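You operate a simulated robot arm through the tools that you are given. There is no shell and no other tool.

You run a simulated robot arm. Do the job below in one go: nothing can be reset, and whatever is moved stays where it is left.

Task
Put things in order on the breakfast bar. At the end: the clear tall glass from the breakfast bar is on the grey coaster; the blue custard pot stands where the green sugar box stood; the green sugar box stands where the clear tall glass stood; the clear dressing shaker stands where the blue custard pot stood; whatever was shut is shut again. Leave all else as you found it, and nothing knocked over. Set down upright: tall glass.

The check looks at the end state, three seconds after you hand in, the way a careful person would. Anything else that was tipped, shoved, dropped, spilled or broken makes it a failure.

Robot
A 6-joint arm with a two-finger parallel gripper, fixed in place. Base frame: the origin is at the foot of the arm, x ahead of it, y to its left, z up; the work surface is at about z = 0. Lengths are in m, angles in rad, forces in N, time in s.
With the tool pointing down near the work surface it reaches from about 0.18 to 0.46 m from the base axis. Its first joint turns from -1.222 to 1.222 rad. Payload 1.9 kg.
Tool frame: the origin (TCP) lies between the finger pads and is the grasp point; the fingertips stand 0.023 m ahead of it; z points along the fingers, y is the line along which they close. The gripper opens to 0.094 m. The fingers are 0.038 m wide and 0.01 m thick; the gripper's body (0.054 by 0.096 m) begins 0.039 m behind the TCP.
Orientation is that of the tool frame in the base frame, as [roll, pitch, yaw] about the fixed x, y, z axes, in that order (R = Rz(yaw) Ry(pitch) Rx(roll)). With the fingers straight down and closing along the base's y, the tool's x points along the base's -x, its y along +y and its z along -z.

Tools
- The arm moves only by the tool apply_moves. Its argument "increments" is a list of rows, each an object of numbers (a shift or turn left out is 0, a gripper value left out holds the last): "x", "y", "z": the shift along the tool's x, y, z in m; "ax", "ay", "az": the turn, a rotation vector about the tool's x, y, z in degrees. In form: [{"x": .., "y": .., "z": .., "ax": .., "ay": .., "az": ..}, ...]. A call has 1 to 20 rows; each row shifts and turns the commanded pose from where the row before left it, along the tool's axes as they then stand. "hand" is the finger opening in m, from 0 to 0.094, set as the call begins (left out, the last holds). A row lasts 0.2 s, in which the tool goes at most 0.05 m and 0.15 rad; a call with a longer step from one row to the next is refused whole, and so is a gripper value outside its range. A pose out of reach is approached as far as the arm can. The call stops where the force on the tool passes 40 N (or 10 N more than at its start, if that is more) or the arm is blocked; 0.2 s more then pass. The fingers move at their own pace (about 0.108 m/s each) and stop on an object; they squeeze with about 25 N. The grip force told is the motor's: it shows also when the fingers shut on nothing. Time passes only in rows, and 0.2 s behind the last, so rows that do not move let the fingers close. The reply holds the time, the measured pose of the TCP, the force on the tool along the base axes, the opening and the grip force, in the units named above and with some noise, with the torque about the TCP (base axes, N m) and any sound that the robot's microphone picked up.
- Cameras (640 x 400 px; columns grow to the right, rows downward): "scene" is fixed at [0.0494, 0.3105, 0.4122]; the picture's right is [-0.81, -0.59, 0.00], its down [-0.39, 0.54, -0.74] and it looks along [0.44, -0.60, -0.67] (base axes); focal length 214 px, centre (320, 200). "wrist" rides on the gripper at [0.087, 0.016, -0.074] in the tool frame; the picture's right is [-0.18, 0.98, 0.00], its down [-0.58, -0.11, -0.81] and it looks along [-0.79, -0.15, 0.59] (tool axes); focal length 243 px, centre (320, 200). There is no depth. A picture from a camera that has moved, and an enlarged one, comes with that camera's place and axes in the base frame and with its lens.
- get_image(camera): a new picture of that camera. The clock stands still meanwhile.
- zoom(camera, box): a new picture of the part [left, top, right, bottom] of that camera's present view, enlarged. The clock stands still meanwhile.
- job_done(): hands the job in; it is judged then, once.

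Places have to be worked out from the pictures, the camera data and where the tool is seen. Open the gripper and draw the arm clear of the work before you hand the job in, unless the task says otherwise.

The tools are called after "Emit:" by a JSON object that holds its "fn" and its "kwargs". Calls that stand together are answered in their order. apply_moves: Moves the arm, as the interface text tells. Its arguments: {"type":"object","properties":{"increments":{"type":"array","items":{"type":"object","properties":{"x":{"type":"number"},"y":{"type":"number"},"z":{"type":"number"},"ax":{"type":"number"},"ay":{"type":"number"},"az":{"type":"number"}}}},"hand":{"type":"number"}},"required":["increments"]} The other tools are called the same way: get_image (camera) takes a picture; zoom (camera, box) takes an enlarged picture of a part of a camera's view; job_done () hands the job in.

At the start:

```text
time_s: 0.0
ee_pos: [0.3412, -0.0764, 0.256]
tcp_rot: [3.14, 0.001, 3.139]
wrist_force: [-0.5, 0.7, -0.4]
wrist_torque: [0.01, -0.02, 0.02]
grip_width: 0.0939
finger_force: 0.1
```

scene: 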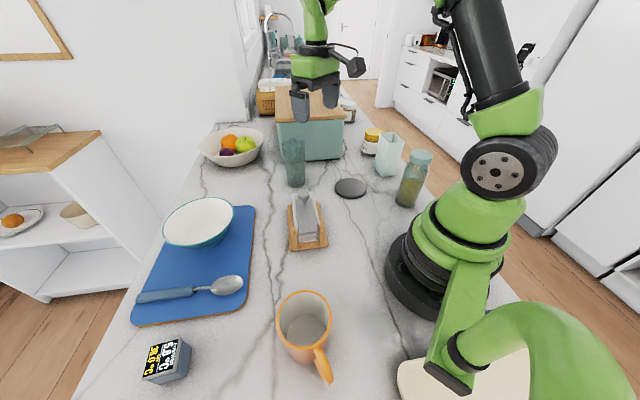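
wrist: 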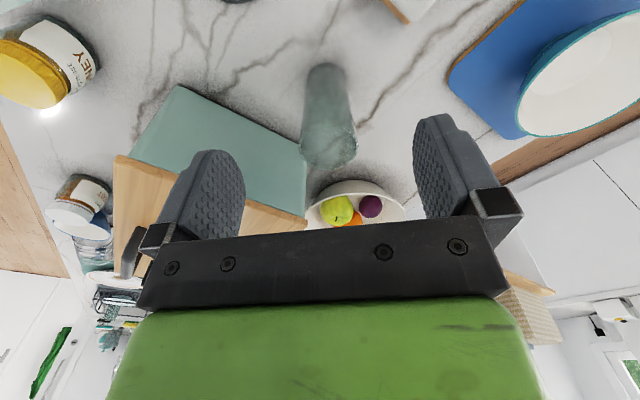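

The scene shows a tall glass, a grey coaster, a mint/green carton, a dressing shaker and a teal bread-box-like container. I will zoom in to identify the objects.

Emit:
{"fn": "zoom", "kwargs": {"camera": "scene", "box": [180, 60, 460, 235]}}

Emit:
{"fn": "zoom", "kwargs": {"camera": "scene", "box": [320, 100, 480, 220]}}

Emit:
{"fn": "zoom", "kwargs": {"camera": "wrist", "box": [0, 0, 640, 300]}}

```text
2.29 times, centred on (320, 148) of scene
camera zoom: at [0.0494, 0.3105, 0.4122], right [-0.81, -0.59, 0.0], down [-0.39, 0.54, -0.74], along [0.44, -0.6, -0.67], focal length 490 px, centre (320, 320)
```

zoom: 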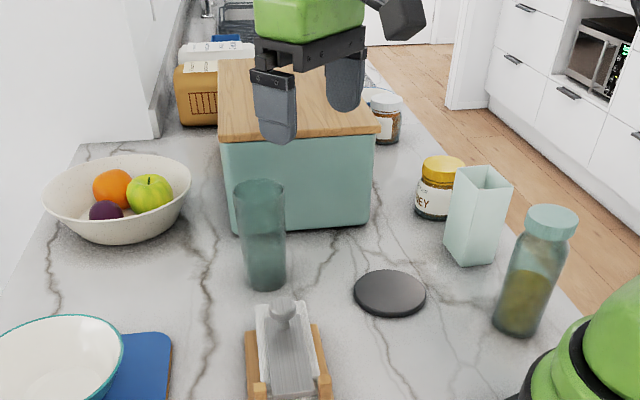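

```text
3.33 times, centred on (400, 160) of scene
camera zoom: at [0.0494, 0.3105, 0.4122], right [-0.81, -0.59, 0.0], down [-0.39, 0.54, -0.74], along [0.44, -0.6, -0.67], focal length 715 px, centre (53, 333)
```

zoom: 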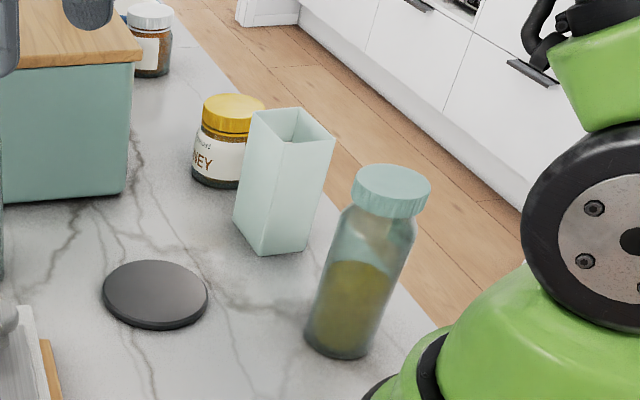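

```text
1.00 times, centred on (320, 150) of wrist (not enlarged: the box is as wide or as high as the picture)
camera zoom: at [0.255, -0.0604, 0.332], right [0.19, 0.98, 0.0], down [0.58, -0.11, 0.81], along [0.79, -0.15, -0.59], focal length 243 px, centre (320, 250)
```

zoom: 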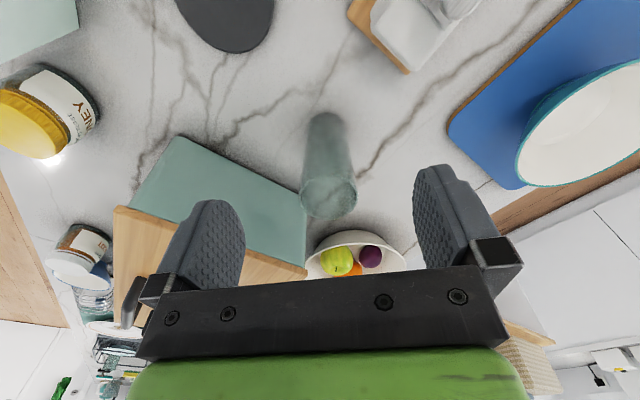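

I don't yet see an obvious blue custard pot or green sugar box. I'll look closer at the rest of the counter.

Emit:
{"fn": "zoom", "kwargs": {"camera": "scene", "box": [240, 170, 400, 270]}}

Emit:
{"fn": "zoom", "kwargs": {"camera": "scene", "box": [100, 280, 500, 400]}}

Emit:
{"fn": "zoom", "kwargs": {"camera": "scene", "box": [240, 60, 400, 160]}}

Emit:
{"fn": "zoom", "kwargs": {"camera": "wrist", "box": [0, 130, 160, 320]}}

Emit:
{"fn": "zoom", "kwargs": {"camera": "scene", "box": [0, 100, 280, 320]}}

```text
4.00 times, centred on (320, 220) of scene
camera zoom: at [0.0494, 0.3105, 0.4122], right [-0.81, -0.59, 0.0], down [-0.39, 0.54, -0.74], along [0.44, -0.6, -0.67], focal length 858 px, centre (320, 120)
```

zoom: 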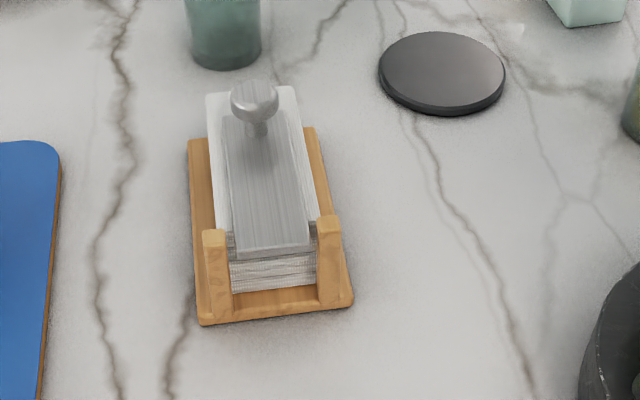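

```text
1.60 times, centred on (300, 340) of scene
camera zoom: at [0.0494, 0.3105, 0.4122], right [-0.81, -0.59, 0.0], down [-0.39, 0.54, -0.74], along [0.44, -0.6, -0.67], focal length 343 px, centre (352, -24)
```

zoom: 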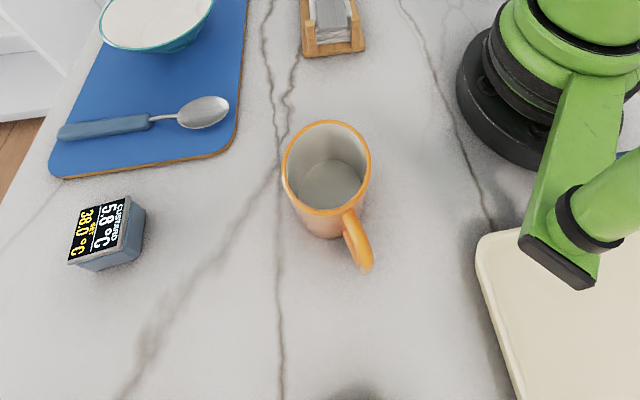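

```text
4.00 times, centred on (320, 110) of scene
camera zoom: at [0.0494, 0.3105, 0.4122], right [-0.81, -0.59, 0.0], down [-0.39, 0.54, -0.74], along [0.44, -0.6, -0.67], focal length 858 px, centre (320, 560)
```

zoom: 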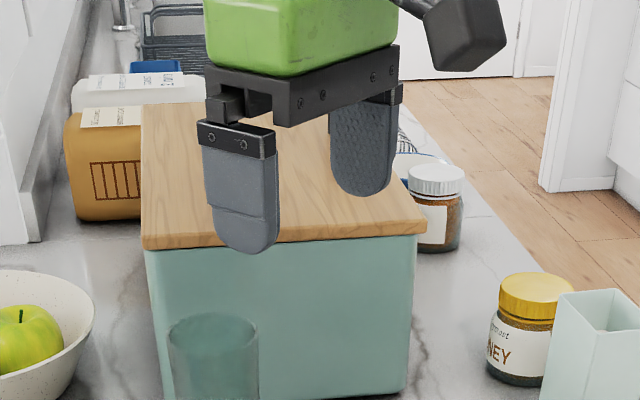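

```text
2.11 times, centred on (80, 225) of wrist
camera zoom: at [0.255, -0.0604, 0.332], right [0.19, 0.98, 0.0], down [0.58, -0.11, 0.81], along [0.79, -0.15, -0.59], focal length 511 px, centre (825, 147)
```

zoom: 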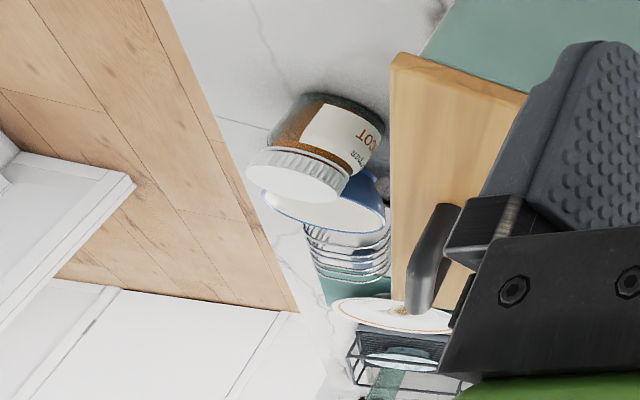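

```text
1.82 times, centred on (140, 210) of scene
camera zoom: at [0.0494, 0.3105, 0.4122], right [-0.81, -0.59, 0.0], down [-0.39, 0.54, -0.74], along [0.44, -0.6, -0.67], focal length 390 px, centre (647, 182)
```

zoom: 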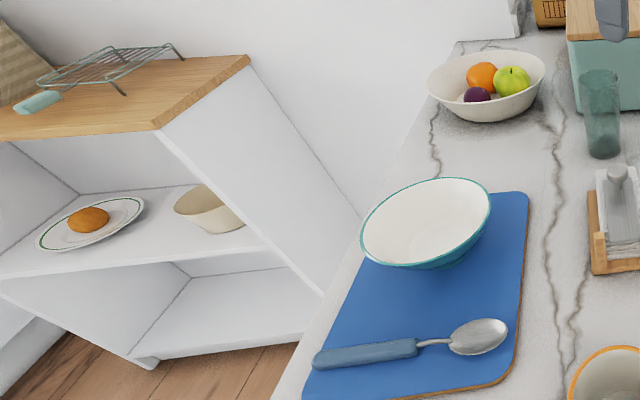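

There is a small display reading "CUSTARD 5.8°C SET 38.0°C". I'll zoom in on it and the mint box.

Emit:
{"fn": "zoom", "kwargs": {"camera": "scene", "box": [120, 325, 220, 395]}}

Emit:
{"fn": "zoom", "kwargs": {"camera": "scene", "box": [355, 120, 445, 215]}}

Emit:
{"fn": "zoom", "kwargs": {"camera": "scene", "box": [240, 30, 400, 130]}}

```text
5.71 times, centred on (170, 360) of scene
camera zoom: at [0.0494, 0.3105, 0.4122], right [-0.81, -0.59, 0.0], down [-0.39, 0.54, -0.74], along [0.44, -0.6, -0.67], focal length 1226 px, centre (1177, -714)
```

zoom: 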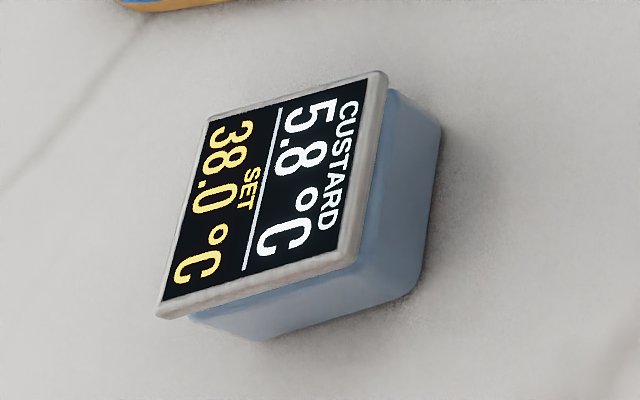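

```text
4.21 times, centred on (400, 168) of scene
camera zoom: at [0.0494, 0.3105, 0.4122], right [-0.81, -0.59, 0.0], down [-0.39, 0.54, -0.74], along [0.44, -0.6, -0.67], focal length 903 px, centre (-17, 337)
```

zoom: 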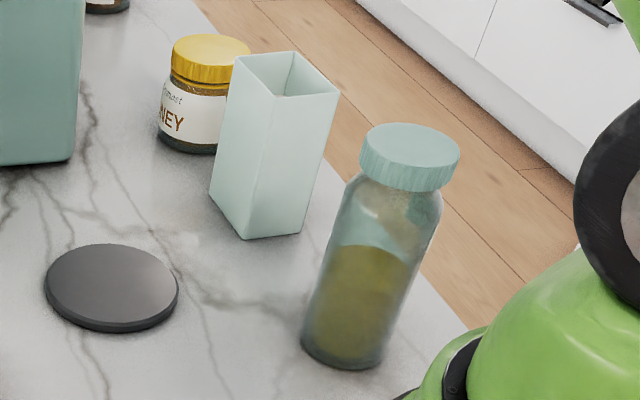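

```text
4.00 times, centred on (320, 80) of scene
camera zoom: at [0.0494, 0.3105, 0.4122], right [-0.81, -0.59, 0.0], down [-0.39, 0.54, -0.74], along [0.44, -0.6, -0.67], focal length 858 px, centre (320, 680)
```

zoom: 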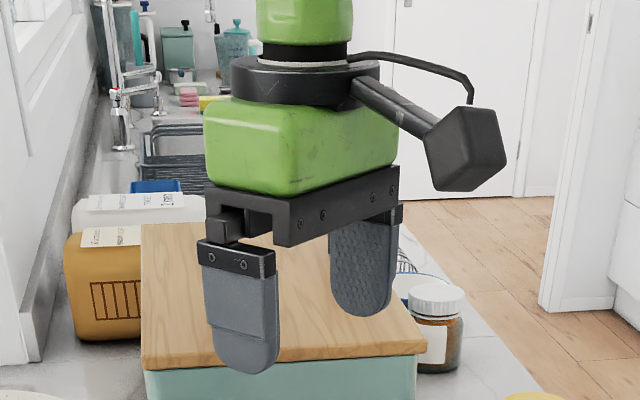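

The display block sits about (0.29, 0.38). I'll raise the arm and rotate the wrist camera to look at the right-hand side and around the bin.

Emit:
{"fn": "apply_moves", "kwargs": {"increments": [{"z": -0.04}, {"z": -0.04}, {"az": 8}, {"az": 8}, {"az": 8}, {"az": 8}, {"az": 8}, {"az": 8}]}}

Emit:
{"fn": "get_image", "kwargs": {"camera": "wrist"}}

Emit:
{"fn": "get_image", "kwargs": {"camera": "scene"}}

```text
time_s: 1.8
ee_pos: [0.3416, -0.0759, 0.3367]
tcp_rot: [3.141, -0.001, 2.301]
wrist_force: [-0.3, -0.3, -0.6]
wrist_torque: [0.0, -0.01, -0.02]
grip_width: 0.0939
finger_force: 0.1
```

```text
taken
camera wrist: at [0.2966, -0.0012, 0.4124], right [0.86, 0.52, 0.0], down [0.31, -0.51, 0.81], along [0.42, -0.69, -0.59], focal length 243 px, centre (320, 200)
```

wrist: 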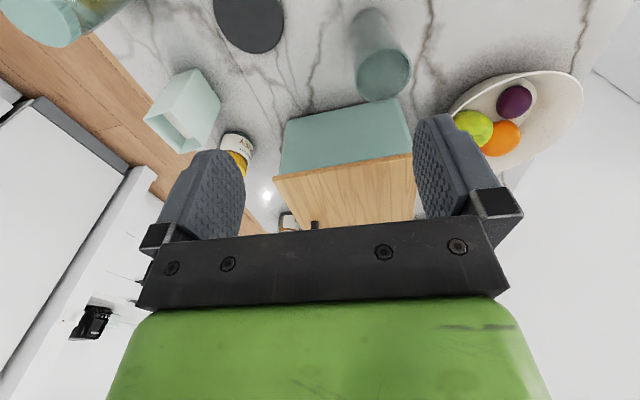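

```text
taken
```

scene: 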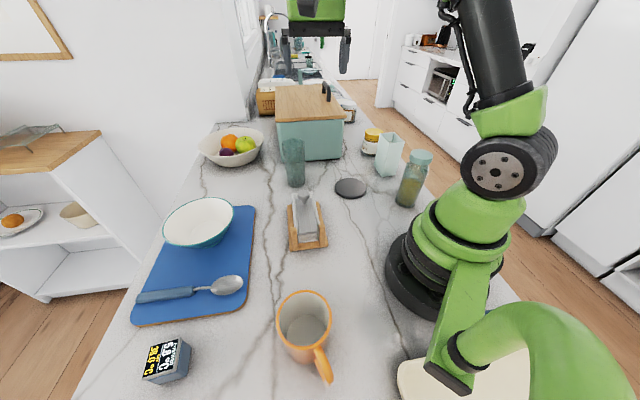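

The lid of the teal box has a dark handle. I'll zoom in on it from both cameras.

Emit:
{"fn": "zoom", "kwargs": {"camera": "scene", "box": [250, 60, 410, 170]}}

Emit:
{"fn": "zoom", "kwargs": {"camera": "wrist", "box": [130, 40, 450, 240]}}

```text
3.64 times, centred on (330, 115) of scene
camera zoom: at [0.0494, 0.3105, 0.4122], right [-0.81, -0.59, 0.0], down [-0.39, 0.54, -0.74], along [0.44, -0.6, -0.67], focal length 780 px, centre (284, 509)
```

zoom: 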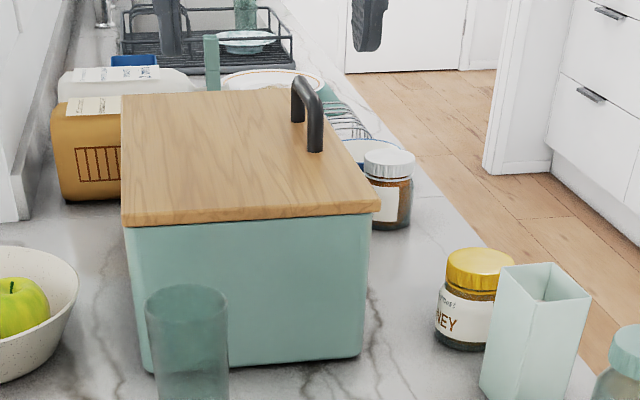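

```text
2.00 times, centred on (290, 140) of wrist
camera zoom: at [0.2966, -0.0012, 0.4124], right [0.86, 0.52, 0.0], down [0.31, -0.51, 0.81], along [0.42, -0.69, -0.59], focal length 485 px, centre (380, 320)
```

zoom: 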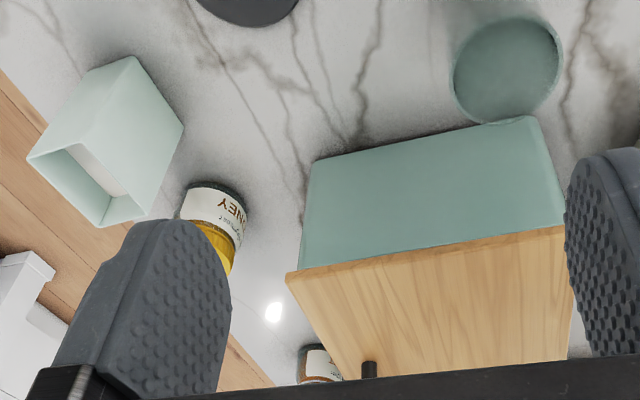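

The lid handle is near (0.53, -0.39, 0.19), on the right side of the lid. Before deciding, I'll look round the remaining areas: first to the left.

Emit:
{"fn": "apply_moves", "kwargs": {"increments": [{"az": -8}, {"az": -8}, {"az": -8}, {"az": -8}, {"az": -8}, {"az": -8}, {"az": -8}, {"az": -8}, {"az": -8}, {"az": -8}, {"az": -8}, {"az": -8}]}}

Emit:
{"fn": "get_image", "kwargs": {"camera": "wrist"}}

```text
time_s: 4.4
ee_pos: [0.3419, -0.0761, 0.3366]
tcp_rot: [-3.14, -0.001, -2.303]
wrist_force: [0.7, 0.5, 0.8]
wrist_torque: [0.0, -0.02, 0.0]
grip_width: 0.094
finger_force: 0.2
```

```text
taken
camera wrist: at [0.2717, -0.1303, 0.4117], right [-0.61, 0.79, 0.0], down [0.47, 0.36, 0.81], along [0.64, 0.49, -0.59], focal length 243 px, centre (320, 200)
```

wrist: 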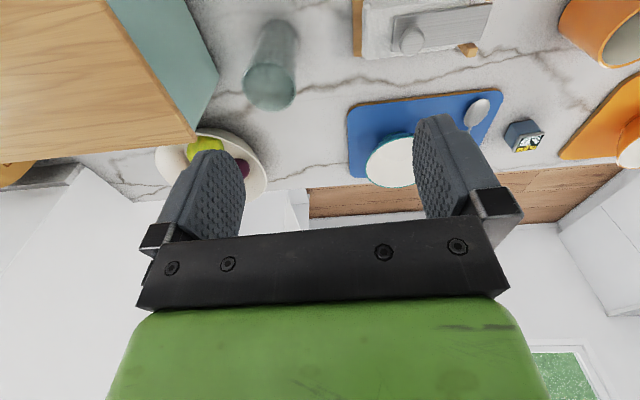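

There's an orange board with something on it at the far left near (0.15, 0.5). I'll move left and turn to look that way.

Emit:
{"fn": "apply_moves", "kwargs": {"increments": [{"x": -0.0217, "y": 0.0357}, {"x": -0.0217, "y": 0.0357}, {"x": -0.0217, "y": 0.0357}, {"x": -0.0217, "y": 0.0357}, {"x": -0.0217, "y": 0.0357}, {"az": -8}, {"az": -8}, {"az": -8}, {"az": -8}, {"az": -8}]}}

Emit:
{"fn": "get_image", "kwargs": {"camera": "wrist"}}

```text
time_s: 6.6
ee_pos: [0.2831, 0.1244, 0.3377]
tcp_rot: [3.14, -0.001, -1.604]
wrist_force: [0.4, 0.4, -0.1]
wrist_torque: [-0.01, -0.02, -0.01]
grip_width: 0.0939
finger_force: 0.0
```

```text
taken
camera wrist: at [0.2629, 0.038, 0.4118], right [-0.98, 0.22, 0.0], down [0.13, 0.58, 0.81], along [0.18, 0.79, -0.59], focal length 243 px, centre (320, 200)
```

wrist: 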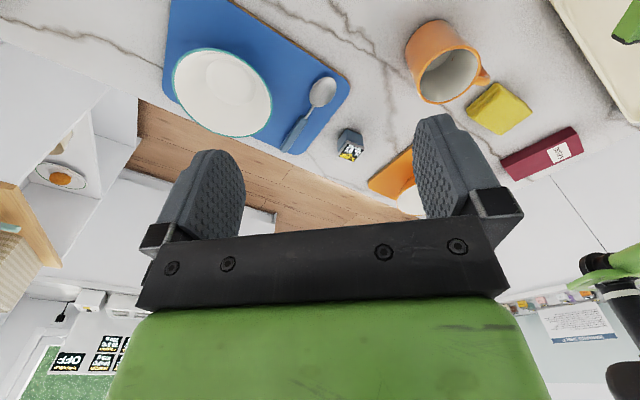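

More items appear (yellow item, maroon box, orange board) plus some notices. I'll zoom in on them.

Emit:
{"fn": "zoom", "kwargs": {"camera": "wrist", "box": [320, 60, 640, 240]}}

Emit:
{"fn": "zoom", "kwargs": {"camera": "wrist", "box": [500, 270, 640, 380]}}

Emit:
{"fn": "zoom", "kwargs": {"camera": "wrist", "box": [20, 280, 160, 390]}}

```text
2.00 times, centred on (480, 150) of wrist
camera zoom: at [0.2629, 0.038, 0.4118], right [-0.98, 0.22, 0.0], down [0.13, 0.58, 0.81], along [0.18, 0.79, -0.59], focal length 485 px, centre (0, 300)
```

zoom: 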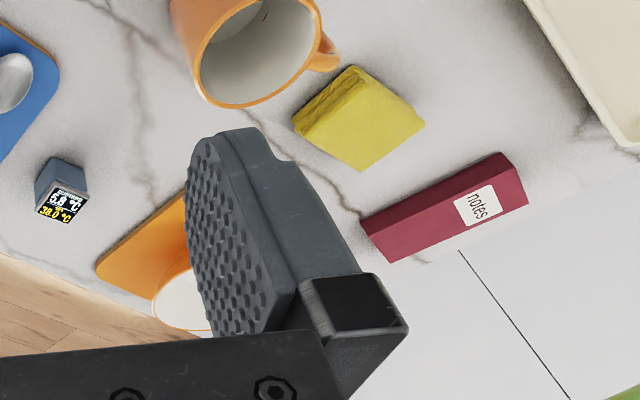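

```text
3.64 times, centred on (570, 325) of wrist
camera zoom: at [0.2629, 0.038, 0.4118], right [-0.98, 0.22, 0.0], down [0.13, 0.58, 0.81], along [0.18, 0.79, -0.59], focal length 882 px, centre (-589, -254)
```

zoom: 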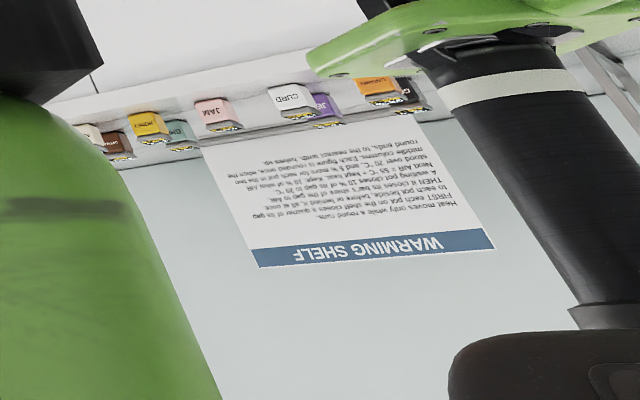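

```text
3.64 times, centred on (90, 335) of wrist
camera zoom: at [0.2629, 0.038, 0.4118], right [-0.98, 0.22, 0.0], down [0.13, 0.58, 0.81], along [0.18, 0.79, -0.59], focal length 882 px, centre (1156, -291)
```

zoom: 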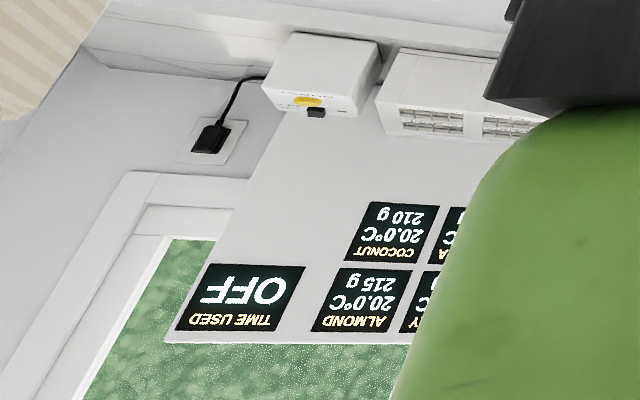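

The wall notices concern a warming shelf with small coloured pots with displays, so the blue block labelled CUSTARD on the bar is most likely the "blue custard pot", about (0.277, 0.383). I'll move over it for a closer look.

Emit:
{"fn": "apply_moves", "kwargs": {"increments": [{"x": -0.034, "z": 0.012}, {"x": -0.034, "z": 0.012}, {"x": -0.034, "z": 0.012}, {"x": -0.034, "z": 0.012}, {"x": -0.034, "z": 0.012}, {}]}}

Emit:
{"fn": "get_image", "kwargs": {"camera": "wrist"}}

Emit:
{"fn": "get_image", "kwargs": {"camera": "scene"}}

```text
time_s: 8.0
ee_pos: [0.2857, 0.295, 0.276]
tcp_rot: [-3.141, 0.001, -1.608]
wrist_force: [-0.5, -0.2, -0.3]
wrist_torque: [0.02, 0.0, 0.03]
grip_width: 0.094
finger_force: 0.1
```

```text
taken
camera wrist: at [0.2672, 0.2087, 0.351], right [-0.98, 0.22, 0.0], down [0.13, 0.58, 0.81], along [0.18, 0.79, -0.59], focal length 243 px, centre (320, 200)
```

wrist: 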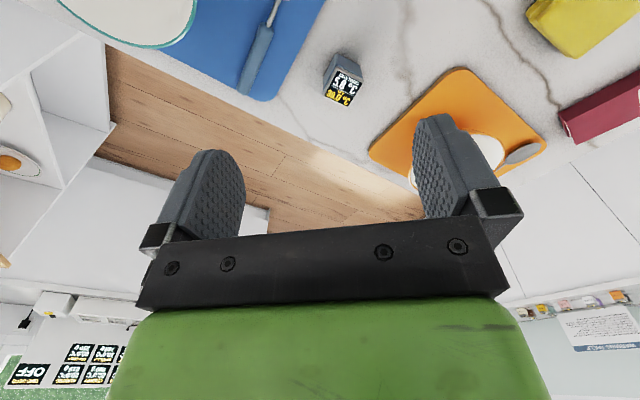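

```text
taken
```

scene: 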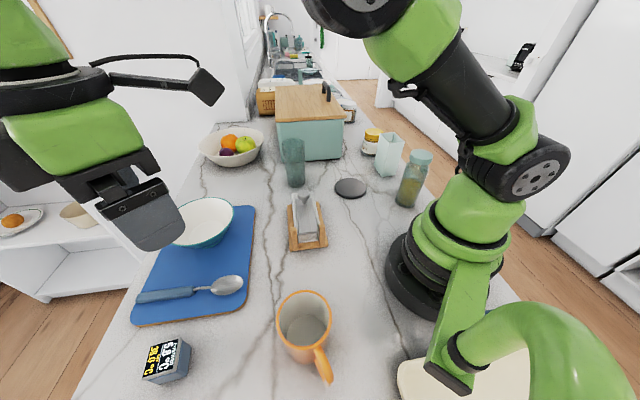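

Emit:
{"fn": "zoom", "kwargs": {"camera": "wrist", "box": [300, 35, 390, 120]}}

Emit:
{"fn": "zoom", "kwargs": {"camera": "wrist", "box": [500, 270, 640, 360]}}

Emit:
{"fn": "zoom", "kwargs": {"camera": "wrist", "box": [0, 280, 140, 390]}}

```text
4.71 times, centred on (345, 78) of wrist
camera zoom: at [0.2672, 0.2087, 0.351], right [-0.98, 0.22, 0.0], down [0.13, 0.58, 0.81], along [0.18, 0.79, -0.59], focal length 1142 px, centre (202, 776)
```

zoom: 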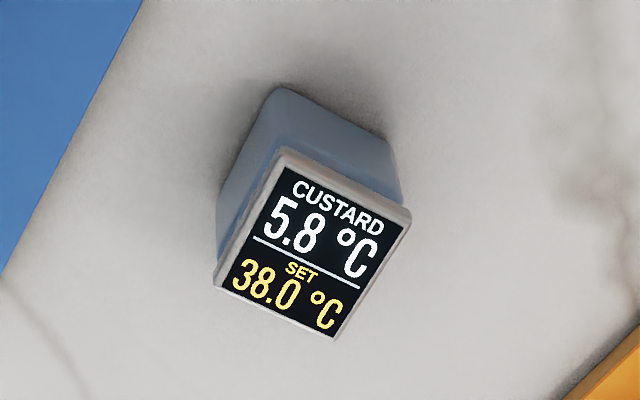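

```text
4.44 times, centred on (570, 315) of wrist
camera zoom: at [0.2672, 0.2087, 0.351], right [-0.98, 0.22, 0.0], down [0.13, 0.58, 0.81], along [0.18, 0.79, -0.59], focal length 1078 px, centre (-791, -311)
```

zoom: 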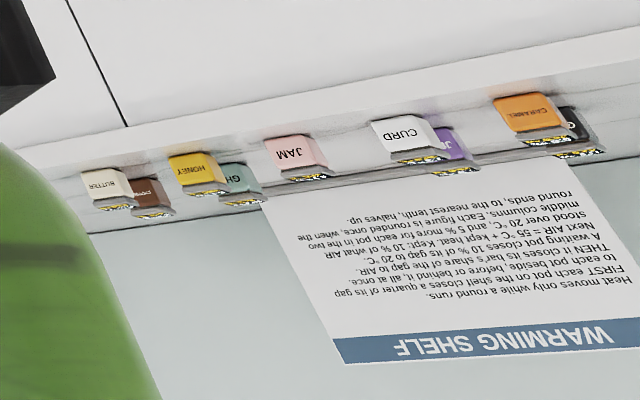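

```text
3.64 times, centred on (70, 335) of wrist
camera zoom: at [0.2672, 0.2087, 0.351], right [-0.98, 0.22, 0.0], down [0.13, 0.58, 0.81], along [0.18, 0.79, -0.59], focal length 882 px, centre (1229, -291)
```

zoom: 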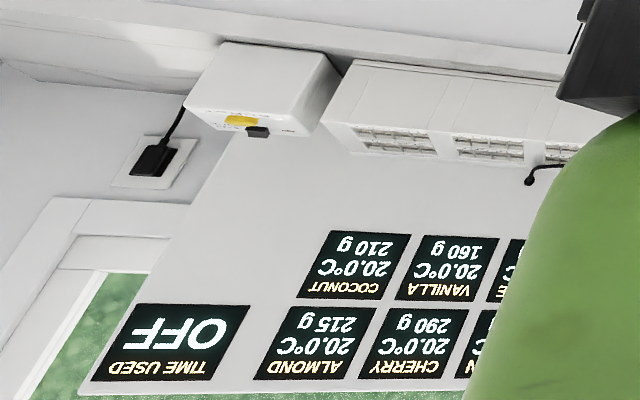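

Confirmed: the blue custard pot is the small block (base centre ≈ (0.277, 0.385), about 4 cm high), a sibling of the pots on the far warming shelf. Now I'll swing to the right side to inspect the mint-green box, shaker and glass.

Emit:
{"fn": "apply_moves", "kwargs": {"increments": [{"x": 0.0418, "y": -0.0093}, {"x": 0.0418, "y": -0.0093}, {"x": 0.0418, "y": -0.0093}, {"x": 0.0418, "y": -0.0093}, {"x": 0.0418, "y": -0.0093}, {"x": 0.0418, "y": -0.0093}, {"x": 0.0418, "y": -0.0093}, {"az": 7.8}, {"az": 7.8}, {"az": 7.8}, {"az": 7.8}, {"az": 7.8}, {"az": 7.8}, {"az": 7.8}, {"az": 7.8}, {"az": 7.8}, {"az": 7.8}, {"az": 7.8}, {"az": 7.8}, {"az": 7.8}]}}

Emit:
{"fn": "get_image", "kwargs": {"camera": "wrist"}}

```text
time_s: 12.2
ee_pos: [0.3414, -0.0003, 0.2776]
tcp_rot: [3.142, -0.001, 2.905]
wrist_force: [0.1, -0.2, 0.4]
wrist_torque: [-0.04, -0.02, -0.01]
grip_width: 0.0941
finger_force: 0.0
```

```text
taken
camera wrist: at [0.2622, 0.0351, 0.3522], right [0.41, 0.91, 0.0], down [0.54, -0.24, 0.81], along [0.74, -0.33, -0.59], focal length 243 px, centre (320, 200)
```

wrist: 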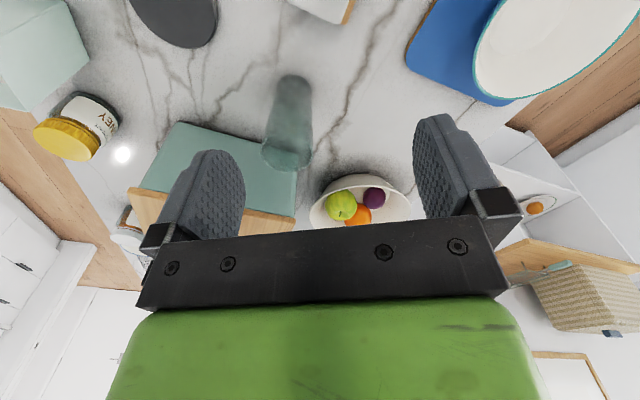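

A clear view of the glass here; I'll zoom to see whether it is mouth-up or mouth-down and whether it holds anything.

Emit:
{"fn": "zoom", "kwargs": {"camera": "wrist", "box": [230, 50, 350, 190]}}

Emit:
{"fn": "zoom", "kwargs": {"camera": "scene", "box": [260, 120, 330, 200]}}

```text
2.86 times, centred on (290, 120) of wrist
camera zoom: at [0.2622, 0.0351, 0.3522], right [0.41, 0.91, 0.0], down [0.54, -0.24, 0.81], along [0.74, -0.33, -0.59], focal length 693 px, centre (406, 429)
```

zoom: 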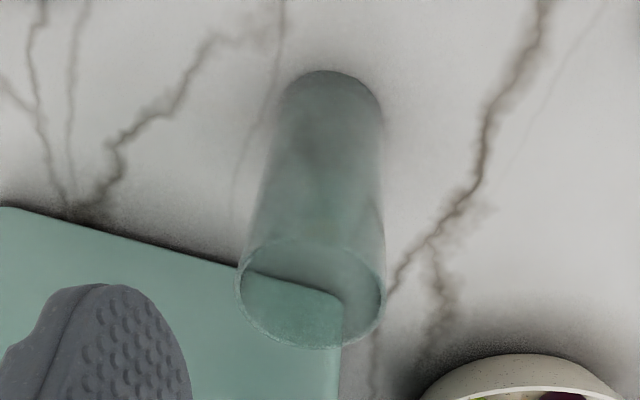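

```text
5.00 times, centred on (295, 160) of scene
camera zoom: at [0.0494, 0.3105, 0.4122], right [-0.81, -0.59, 0.0], down [-0.39, 0.54, -0.74], along [0.44, -0.6, -0.67], focal length 1072 px, centre (445, 400)
```

zoom: 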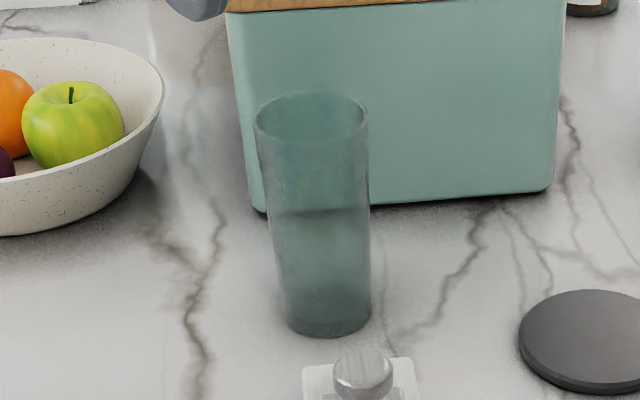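

The glass is upright, empty, centred about (0.429, -0.085), ~0.134 tall with ~0.06 diameter. Now I'll go look down at the mint box and shaker.

Emit:
{"fn": "apply_moves", "kwargs": {"increments": [{"az": 7.8}, {"az": 7.8}, {"az": 7.8}, {"az": 7.8}, {"az": 7.8}, {"x": -0.0201, "y": -0.0373}, {"x": -0.0201, "y": -0.0373}, {"x": -0.0201, "y": -0.0373}, {"x": -0.0201, "y": -0.0373}, {"x": -0.0201, "y": -0.0373}, {"x": -0.0201, "y": -0.0373}, {"x": -0.0201, "y": -0.0373}, {}]}}

Emit:
{"fn": "get_image", "kwargs": {"camera": "wrist"}}

Emit:
{"fn": "get_image", "kwargs": {"camera": "scene"}}

```text
time_s: 15.0
ee_pos: [0.2201, -0.2734, 0.2778]
tcp_rot: [3.141, 0.001, 2.225]
wrist_force: [0.4, -0.4, -0.2]
wrist_torque: [-0.01, 0.02, 0.0]
grip_width: 0.0938
finger_force: 0.0
```

```text
taken
camera wrist: at [0.1793, -0.1951, 0.3523], right [0.89, 0.45, 0.0], down [0.27, -0.53, 0.81], along [0.37, -0.72, -0.59], focal length 243 px, centre (320, 200)
```

wrist: 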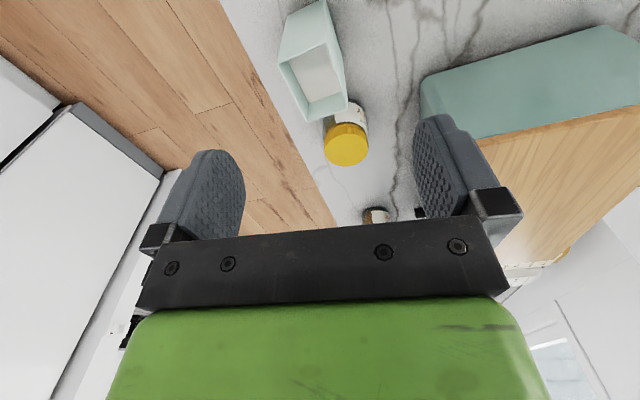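

```text
taken
```

scene: 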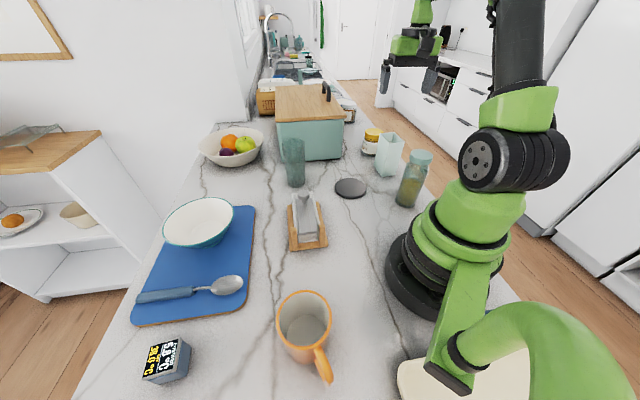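

Emit:
{"fn": "zoom", "kwargs": {"camera": "wrist", "box": [260, 0, 390, 170]}}

Emit:
{"fn": "zoom", "kwargs": {"camera": "scene", "box": [330, 110, 450, 220]}}

```text
2.35 times, centred on (325, 85) of wrist
camera zoom: at [0.1793, -0.1951, 0.3523], right [0.89, 0.45, 0.0], down [0.27, -0.53, 0.81], along [0.37, -0.72, -0.59], focal length 571 px, centre (308, 471)
```

zoom: 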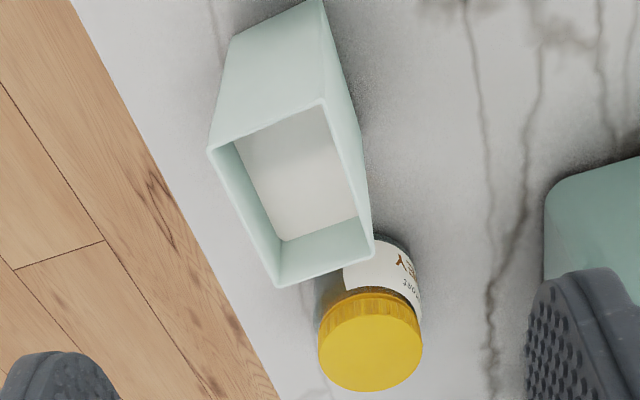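

```text
3.64 times, centred on (390, 165) of scene
camera zoom: at [0.0494, 0.3105, 0.4122], right [-0.81, -0.59, 0.0], down [-0.39, 0.54, -0.74], along [0.44, -0.6, -0.67], focal length 780 px, centre (66, 327)
```

zoom: 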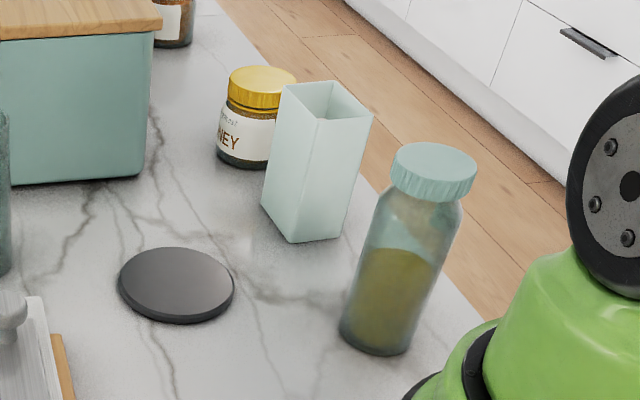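

The mint box holds white sugar: it's the "green sugar box", about 0.064×0.044×0.125 m, centre ≈ (0.2325, -0.307). The shaker is about (0.115, -0.20). First job: the glass. I move above it with a radial orientation.

Emit:
{"fn": "apply_moves", "kwargs": {"increments": [{"az": -6.88}, {"az": -6.88}, {"az": -6.88}, {"az": -6.88}, {"az": -6.88}, {"az": -6.88}, {"x": -0.0281, "y": 0.0375}, {"x": -0.0281, "y": 0.0375}, {"x": -0.0281, "y": 0.0375}, {"x": -0.0281, "y": 0.0375}, {"x": -0.0281, "y": 0.0375}, {"x": -0.0281, "y": 0.0375}, {}]}}

Emit:
{"fn": "get_image", "kwargs": {"camera": "wrist"}}

Emit:
{"fn": "get_image", "kwargs": {"camera": "scene"}}

```text
time_s: 17.8
ee_pos: [0.4255, -0.0763, 0.2759]
tcp_rot: [3.141, 0.0, 2.946]
wrist_force: [-0.1, -0.2, -0.4]
wrist_torque: [0.0, 0.01, 0.02]
grip_width: 0.094
finger_force: 0.0
out of reach, approached as far as the arm can: row 12
```

```text
taken
camera wrist: at [0.3433, -0.0441, 0.3508], right [0.37, 0.93, 0.0], down [0.55, -0.22, 0.81], along [0.75, -0.3, -0.59], focal length 243 px, centre (320, 200)
```

wrist: 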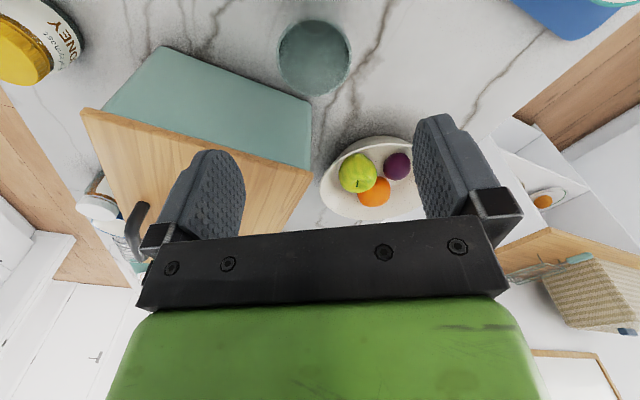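

```text
taken
```

scene: 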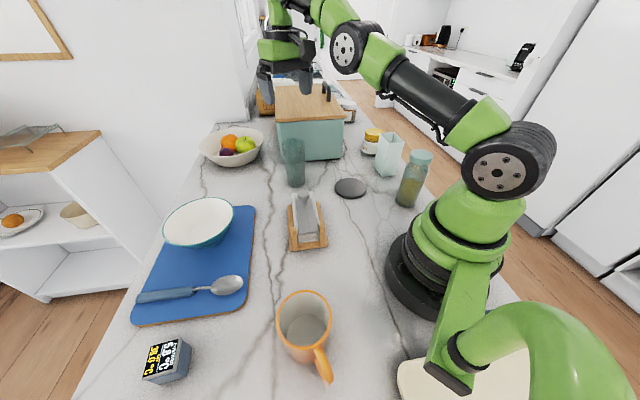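

The glass rim projects to about (0.4285, -0.083). The arm was at its reach limit at this height, so I'll descend a bit (still above the rim) and check the pose.

Emit:
{"fn": "apply_moves", "kwargs": {"increments": [{"z": 0.04}, {"z": 0.04}, {}]}}

Emit:
{"fn": "get_image", "kwargs": {"camera": "wrist"}}

```text
time_s: 18.6
ee_pos: [0.4457, -0.0801, 0.1957]
tcp_rot: [3.141, -0.003, 2.945]
wrist_force: [0.1, -0.2, 0.2]
wrist_torque: [0.0, 0.0, 0.02]
grip_width: 0.094
finger_force: 0.0
out of reach, approached as far as the arm can: row 1, 2
```

```text
taken
camera wrist: at [0.3635, -0.0474, 0.2723], right [0.37, 0.93, 0.0], down [0.55, -0.22, 0.81], along [0.75, -0.3, -0.59], focal length 243 px, centre (320, 200)
```

wrist: 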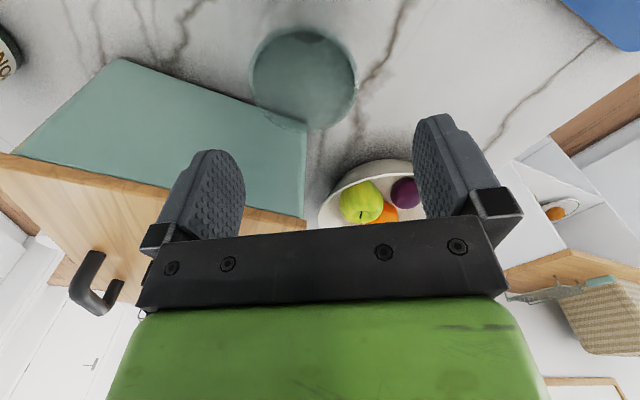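

The pose reads (0.446, -0.080), farther out than I commanded; I'll let it settle and re-read.

Emit:
{"fn": "apply_moves", "kwargs": {"increments": [{}, {}]}}

```text
time_s: 19.2
ee_pos: [0.4447, -0.0804, 0.1964]
tcp_rot: [3.141, -0.002, 2.945]
wrist_force: [0.4, 0.6, 0.4]
wrist_torque: [0.03, 0.04, 0.03]
grip_width: 0.0938
finger_force: 0.0
```

Commanded pose is apparently at (0.4447, -0.0804). I'll shift inward to centre over the glass (0.4285, -0.083) and check.

Emit:
{"fn": "apply_moves", "kwargs": {"increments": [{"x": 0.0154, "y": -0.0057}, {}, {}]}}

Emit:
{"fn": "get_image", "kwargs": {"camera": "wrist"}}

```text
time_s: 20.0
ee_pos: [0.4437, -0.086, 0.2007]
tcp_rot: [-3.141, 0.0, 2.946]
wrist_force: [0.2, -0.6, 0.5]
wrist_torque: [0.01, 0.01, 0.0]
grip_width: 0.0941
finger_force: 0.0
out of reach, approached as far as the arm can: row 1
```

```text
taken
camera wrist: at [0.3619, -0.0529, 0.2756], right [0.37, 0.93, 0.0], down [0.55, -0.22, 0.81], along [0.75, -0.3, -0.59], focal length 243 px, centre (320, 200)
```

wrist: 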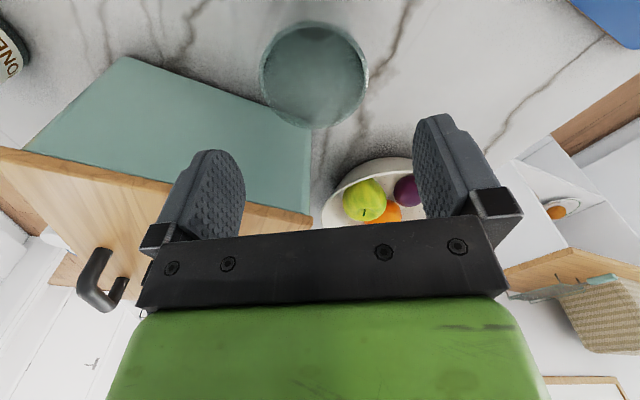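

The arm appears stretched straight (a singular pose) and fails to retract with tiny steps. I'll pull inward with larger steps to bend the elbow again, staying above the glass.

Emit:
{"fn": "apply_moves", "kwargs": {"increments": [{"x": 0.03}, {"x": 0.03}, {}, {}]}}

Emit:
{"fn": "get_image", "kwargs": {"camera": "scene"}}

```text
time_s: 21.0
ee_pos: [0.443, -0.0849, 0.2023]
tcp_rot: [-3.142, -0.002, 2.945]
wrist_force: [-0.7, 0.4, -0.4]
wrist_torque: [-0.03, -0.01, 0.02]
grip_width: 0.094
finger_force: 0.1
out of reach, approached as far as the arm can: row 1, 2
```

```text
taken
```

scene: 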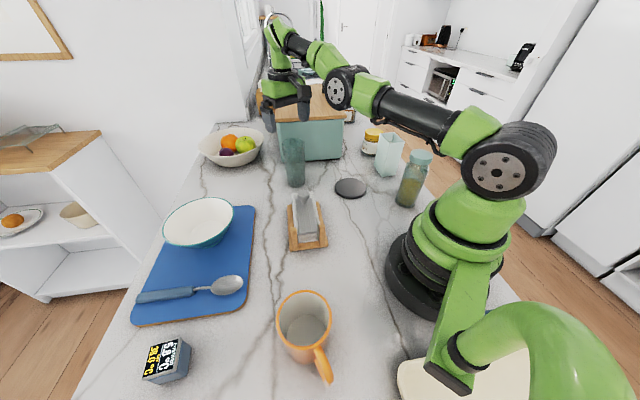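

Still stuck at full stretch. I'll try lifting while pulling in to bend the elbow.

Emit:
{"fn": "apply_moves", "kwargs": {"increments": [{"x": 0.02, "z": -0.03}, {"x": 0.02, "z": -0.03}, {"x": 0.02, "z": -0.03}, {}]}}

Emit:
{"fn": "get_image", "kwargs": {"camera": "scene"}}

```text
time_s: 22.0
ee_pos: [0.4222, -0.082, 0.2759]
tcp_rot: [-3.141, -0.002, 2.947]
wrist_force: [0.5, -0.1, 0.9]
wrist_torque: [0.0, -0.01, -0.05]
grip_width: 0.094
finger_force: 0.0
out of reach, approached as far as the arm can: row 1, 2, 3
```

```text
taken
```

scene: 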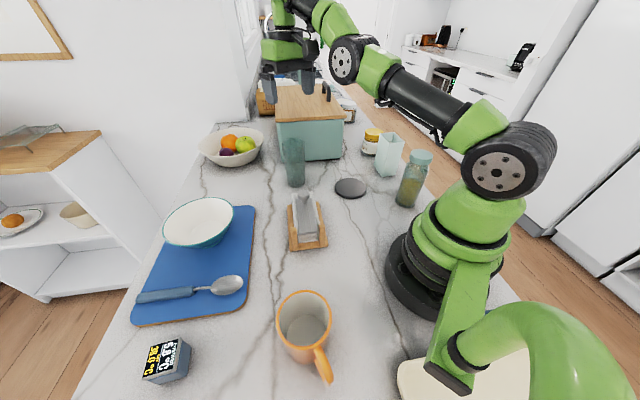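

It begins to come inside the stretch limit. I'll keep pulling inward.

Emit:
{"fn": "apply_moves", "kwargs": {"increments": [{"x": 0.03}, {"x": 0.03}, {}, {}, {}]}}

```text
time_s: 23.2
ee_pos: [0.4226, -0.0811, 0.2743]
tcp_rot: [-3.141, -0.002, 2.945]
wrist_force: [-1.6, -0.5, 0.3]
wrist_torque: [-0.02, 0.0, 0.01]
grip_width: 0.094
finger_force: 0.1
out of reach, approached as far as the arm can: row 1, 2
```

The radial pull doesn't take. I'll try tilting the tool slightly (fingers outward), which forces the wrist inward and should unlock the elbow.

Emit:
{"fn": "apply_moves", "kwargs": {"increments": [{"ay": -8}, {"ay": -8}, {}]}}

Emit:
{"fn": "get_image", "kwargs": {"camera": "scene"}}

```text
time_s: 24.0
ee_pos: [0.4225, -0.0822, 0.2738]
tcp_rot: [3.141, -0.002, 2.945]
wrist_force: [0.4, 0.0, 0.0]
wrist_torque: [0.0, 0.0, 0.01]
grip_width: 0.094
finger_force: 0.1
out of reach, approached as far as the arm can: row 1, 2
```

```text
taken
```

scene: 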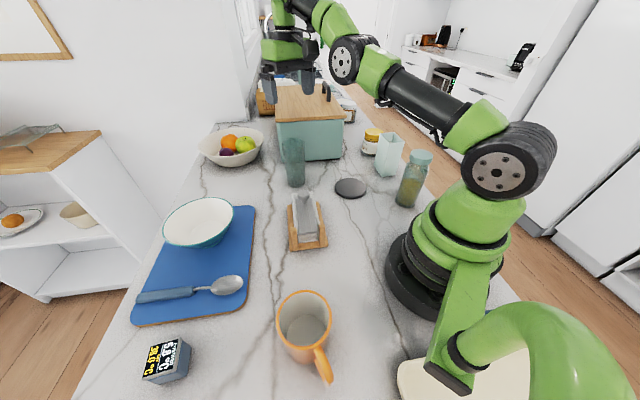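

Tilt is not followed either. Lifting did work earlier, so I'll lift further together with an inward pull.

Emit:
{"fn": "apply_moves", "kwargs": {"increments": [{"ay": 8, "z": -0.03}, {"ay": 8, "z": -0.03}, {"z": -0.03}, {"z": -0.03}, {}]}}

```text
time_s: 25.2
ee_pos: [0.4064, -0.0429, 0.2827]
tcp_rot: [3.14, -0.129, 2.947]
wrist_force: [-0.1, -0.5, -0.9]
wrist_torque: [0.0, 0.01, 0.0]
grip_width: 0.0939
finger_force: 0.1
out of reach, approached as far as the arm can: row 1, 2, 3, 4
```

The pose is drifting in an odd way (tilted 7°, shifted in y). I'll look at the arm's configuration.

Emit:
{"fn": "get_image", "kwargs": {"camera": "scene"}}

Emit:
{"fn": "get_image", "kwargs": {"camera": "wrist"}}

```text
taken
```

scene: 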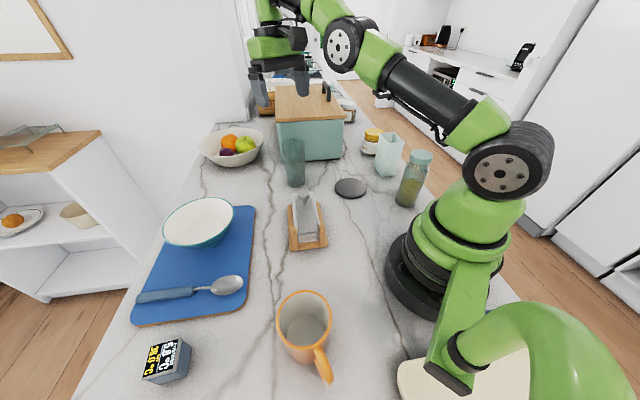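

```text
taken
camera wrist: at [0.3344, -0.0122, 0.3682], right [0.37, 0.93, -0.02], down [0.65, -0.24, 0.72], along [0.67, -0.28, -0.69], focal length 243 px, centre (320, 200)
```

wrist: 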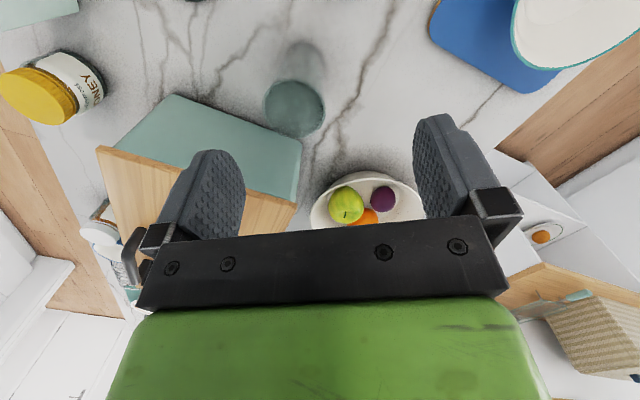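

I'll try many small inward steps, which a local solver may follow better near the stretched pose.

Emit:
{"fn": "apply_moves", "kwargs": {"increments": [{"ay": -2, "x": 0.004}, {"ay": -2, "x": 0.004}, {"x": 0.004}, {"x": 0.004}, {"x": 0.004}, {"x": 0.004}, {}]}}

```text
time_s: 25.6
ee_pos: [0.4042, -0.0446, 0.2929]
tcp_rot: [-3.127, -0.107, 2.935]
wrist_force: [19.4, 9.8, -13.9]
wrist_torque: [-1.35, 0.99, -1.37]
grip_width: 0.0941
finger_force: 0.0
out of reach, approached as far as the arm can: row 1, 2
stopped in row 2: the force on the tool passed its limit at 153 N (the readings are from after the stop); the commanded pose is now the measured one
```

A force spike of 153 N: a sudden jerk or contact. I'll look at both cameras right away.

Emit:
{"fn": "get_image", "kwargs": {"camera": "scene"}}

Emit:
{"fn": "get_image", "kwargs": {"camera": "wrist"}}

```text
taken
```

scene: 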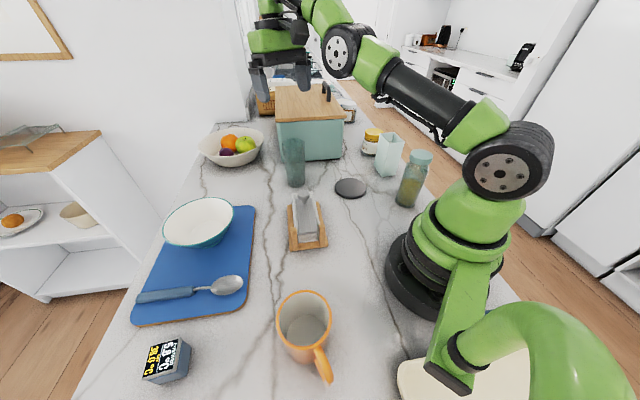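

```text
taken
camera wrist: at [0.3308, -0.0119, 0.3766], right [0.38, 0.92, -0.04], down [0.63, -0.23, 0.74], along [0.68, -0.3, -0.67], focal length 243 px, centre (320, 200)
```

wrist: 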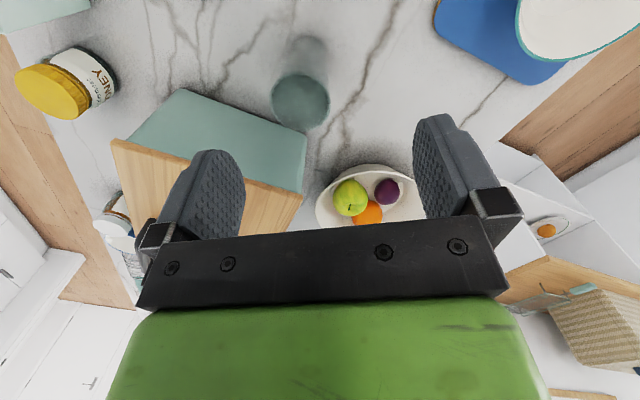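

Nothing was touched — it was an inertial jerk in mid-air, and the command is now reset to the measured pose. I'll straighten the tool gently and see if it follows.

Emit:
{"fn": "apply_moves", "kwargs": {"increments": [{"ay": -2}, {"ay": -2}, {"ay": -2}, {}]}}

```text
time_s: 25.9
ee_pos: [0.4042, -0.0451, 0.2937]
tcp_rot: [-3.123, -0.107, 2.929]
wrist_force: [16.9, 4.7, -12.7]
wrist_torque: [-0.86, 0.75, -0.9]
grip_width: 0.0941
finger_force: 0.1
out of reach, approached as far as the arm can: row 1
stopped in row 1: the force on the tool passed its limit at 67 N (the readings are from after the stop); the commanded pose is now the measured one
```

A lasting force remains (~20 N), so something is in contact. I'll zoom in on the gripper region.

Emit:
{"fn": "zoom", "kwargs": {"camera": "scene", "box": [220, 0, 420, 125]}}

Emit:
{"fn": "zoom", "kwargs": {"camera": "scene", "box": [300, 0, 580, 200]}}

```text
3.20 times, centred on (320, 62) of scene
camera zoom: at [0.0494, 0.3105, 0.4122], right [-0.81, -0.59, 0.0], down [-0.39, 0.54, -0.74], along [0.44, -0.6, -0.67], focal length 686 px, centre (320, 640)
```

zoom: 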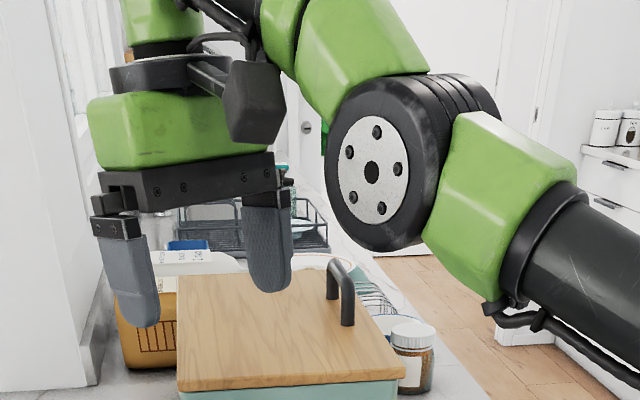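

```text
2.00 times, centred on (440, 100) of scene
camera zoom: at [0.0494, 0.3105, 0.4122], right [-0.81, -0.59, 0.0], down [-0.39, 0.54, -0.74], along [0.44, -0.6, -0.67], focal length 429 px, centre (80, 400)
```

zoom: 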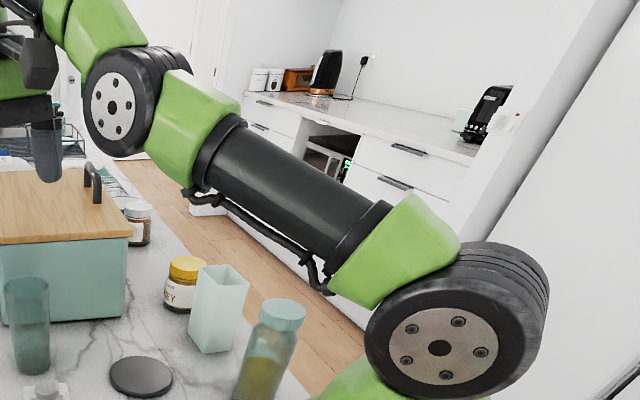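

My reading: the solver flipped the elbow slightly "below the line" when near full stretch, so the wrist-camera housing touches the forearm. Extending outward should straighten the elbow and relieve the contact; I'll try that in small steps.

Emit:
{"fn": "apply_moves", "kwargs": {"increments": [{"x": -0.006}, {"x": -0.006}, {"x": -0.006}, {}]}}

Emit:
{"fn": "get_image", "kwargs": {"camera": "scene"}}

```text
time_s: 26.9
ee_pos: [0.4041, -0.0448, 0.2934]
tcp_rot: [-3.126, -0.107, 2.928]
wrist_force: [19.0, 14.2, -7.2]
wrist_torque: [-1.73, 1.39, -1.8]
grip_width: 0.0941
finger_force: 0.0
out of reach, approached as far as the arm can: row 1, 2, 3
```

```text
taken
```

scene: 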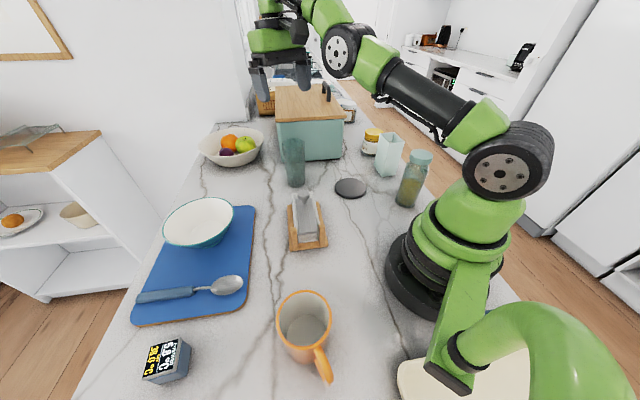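

No response to outward motion. I'll test a tangential move (toward +y, away from the glass) to see what the solver follows.

Emit:
{"fn": "apply_moves", "kwargs": {"increments": [{"y": 0.02}, {"y": 0.02}, {}]}}

```text
time_s: 27.7
ee_pos: [0.4091, -0.0029, 0.2883]
tcp_rot: [-3.125, -0.103, 2.932]
wrist_force: [-0.8, 0.3, 0.1]
wrist_torque: [-0.01, -0.01, -0.01]
grip_width: 0.0942
finger_force: 0.1
out of reach, approached as far as the arm can: row 2
```

The contact is released (force ≈ 0) and lateral motion is followed. Now I'll try small inward steps from here.

Emit:
{"fn": "apply_moves", "kwargs": {"increments": [{"x": 0.01}, {"x": 0.01}, {"x": 0.01}, {}]}}

```text
time_s: 28.7
ee_pos: [0.3813, 0.0037, 0.2945]
tcp_rot: [-3.123, -0.104, 2.933]
wrist_force: [-0.6, -0.5, -0.3]
wrist_torque: [-0.01, -0.02, 0.01]
grip_width: 0.0938
finger_force: 0.0
```

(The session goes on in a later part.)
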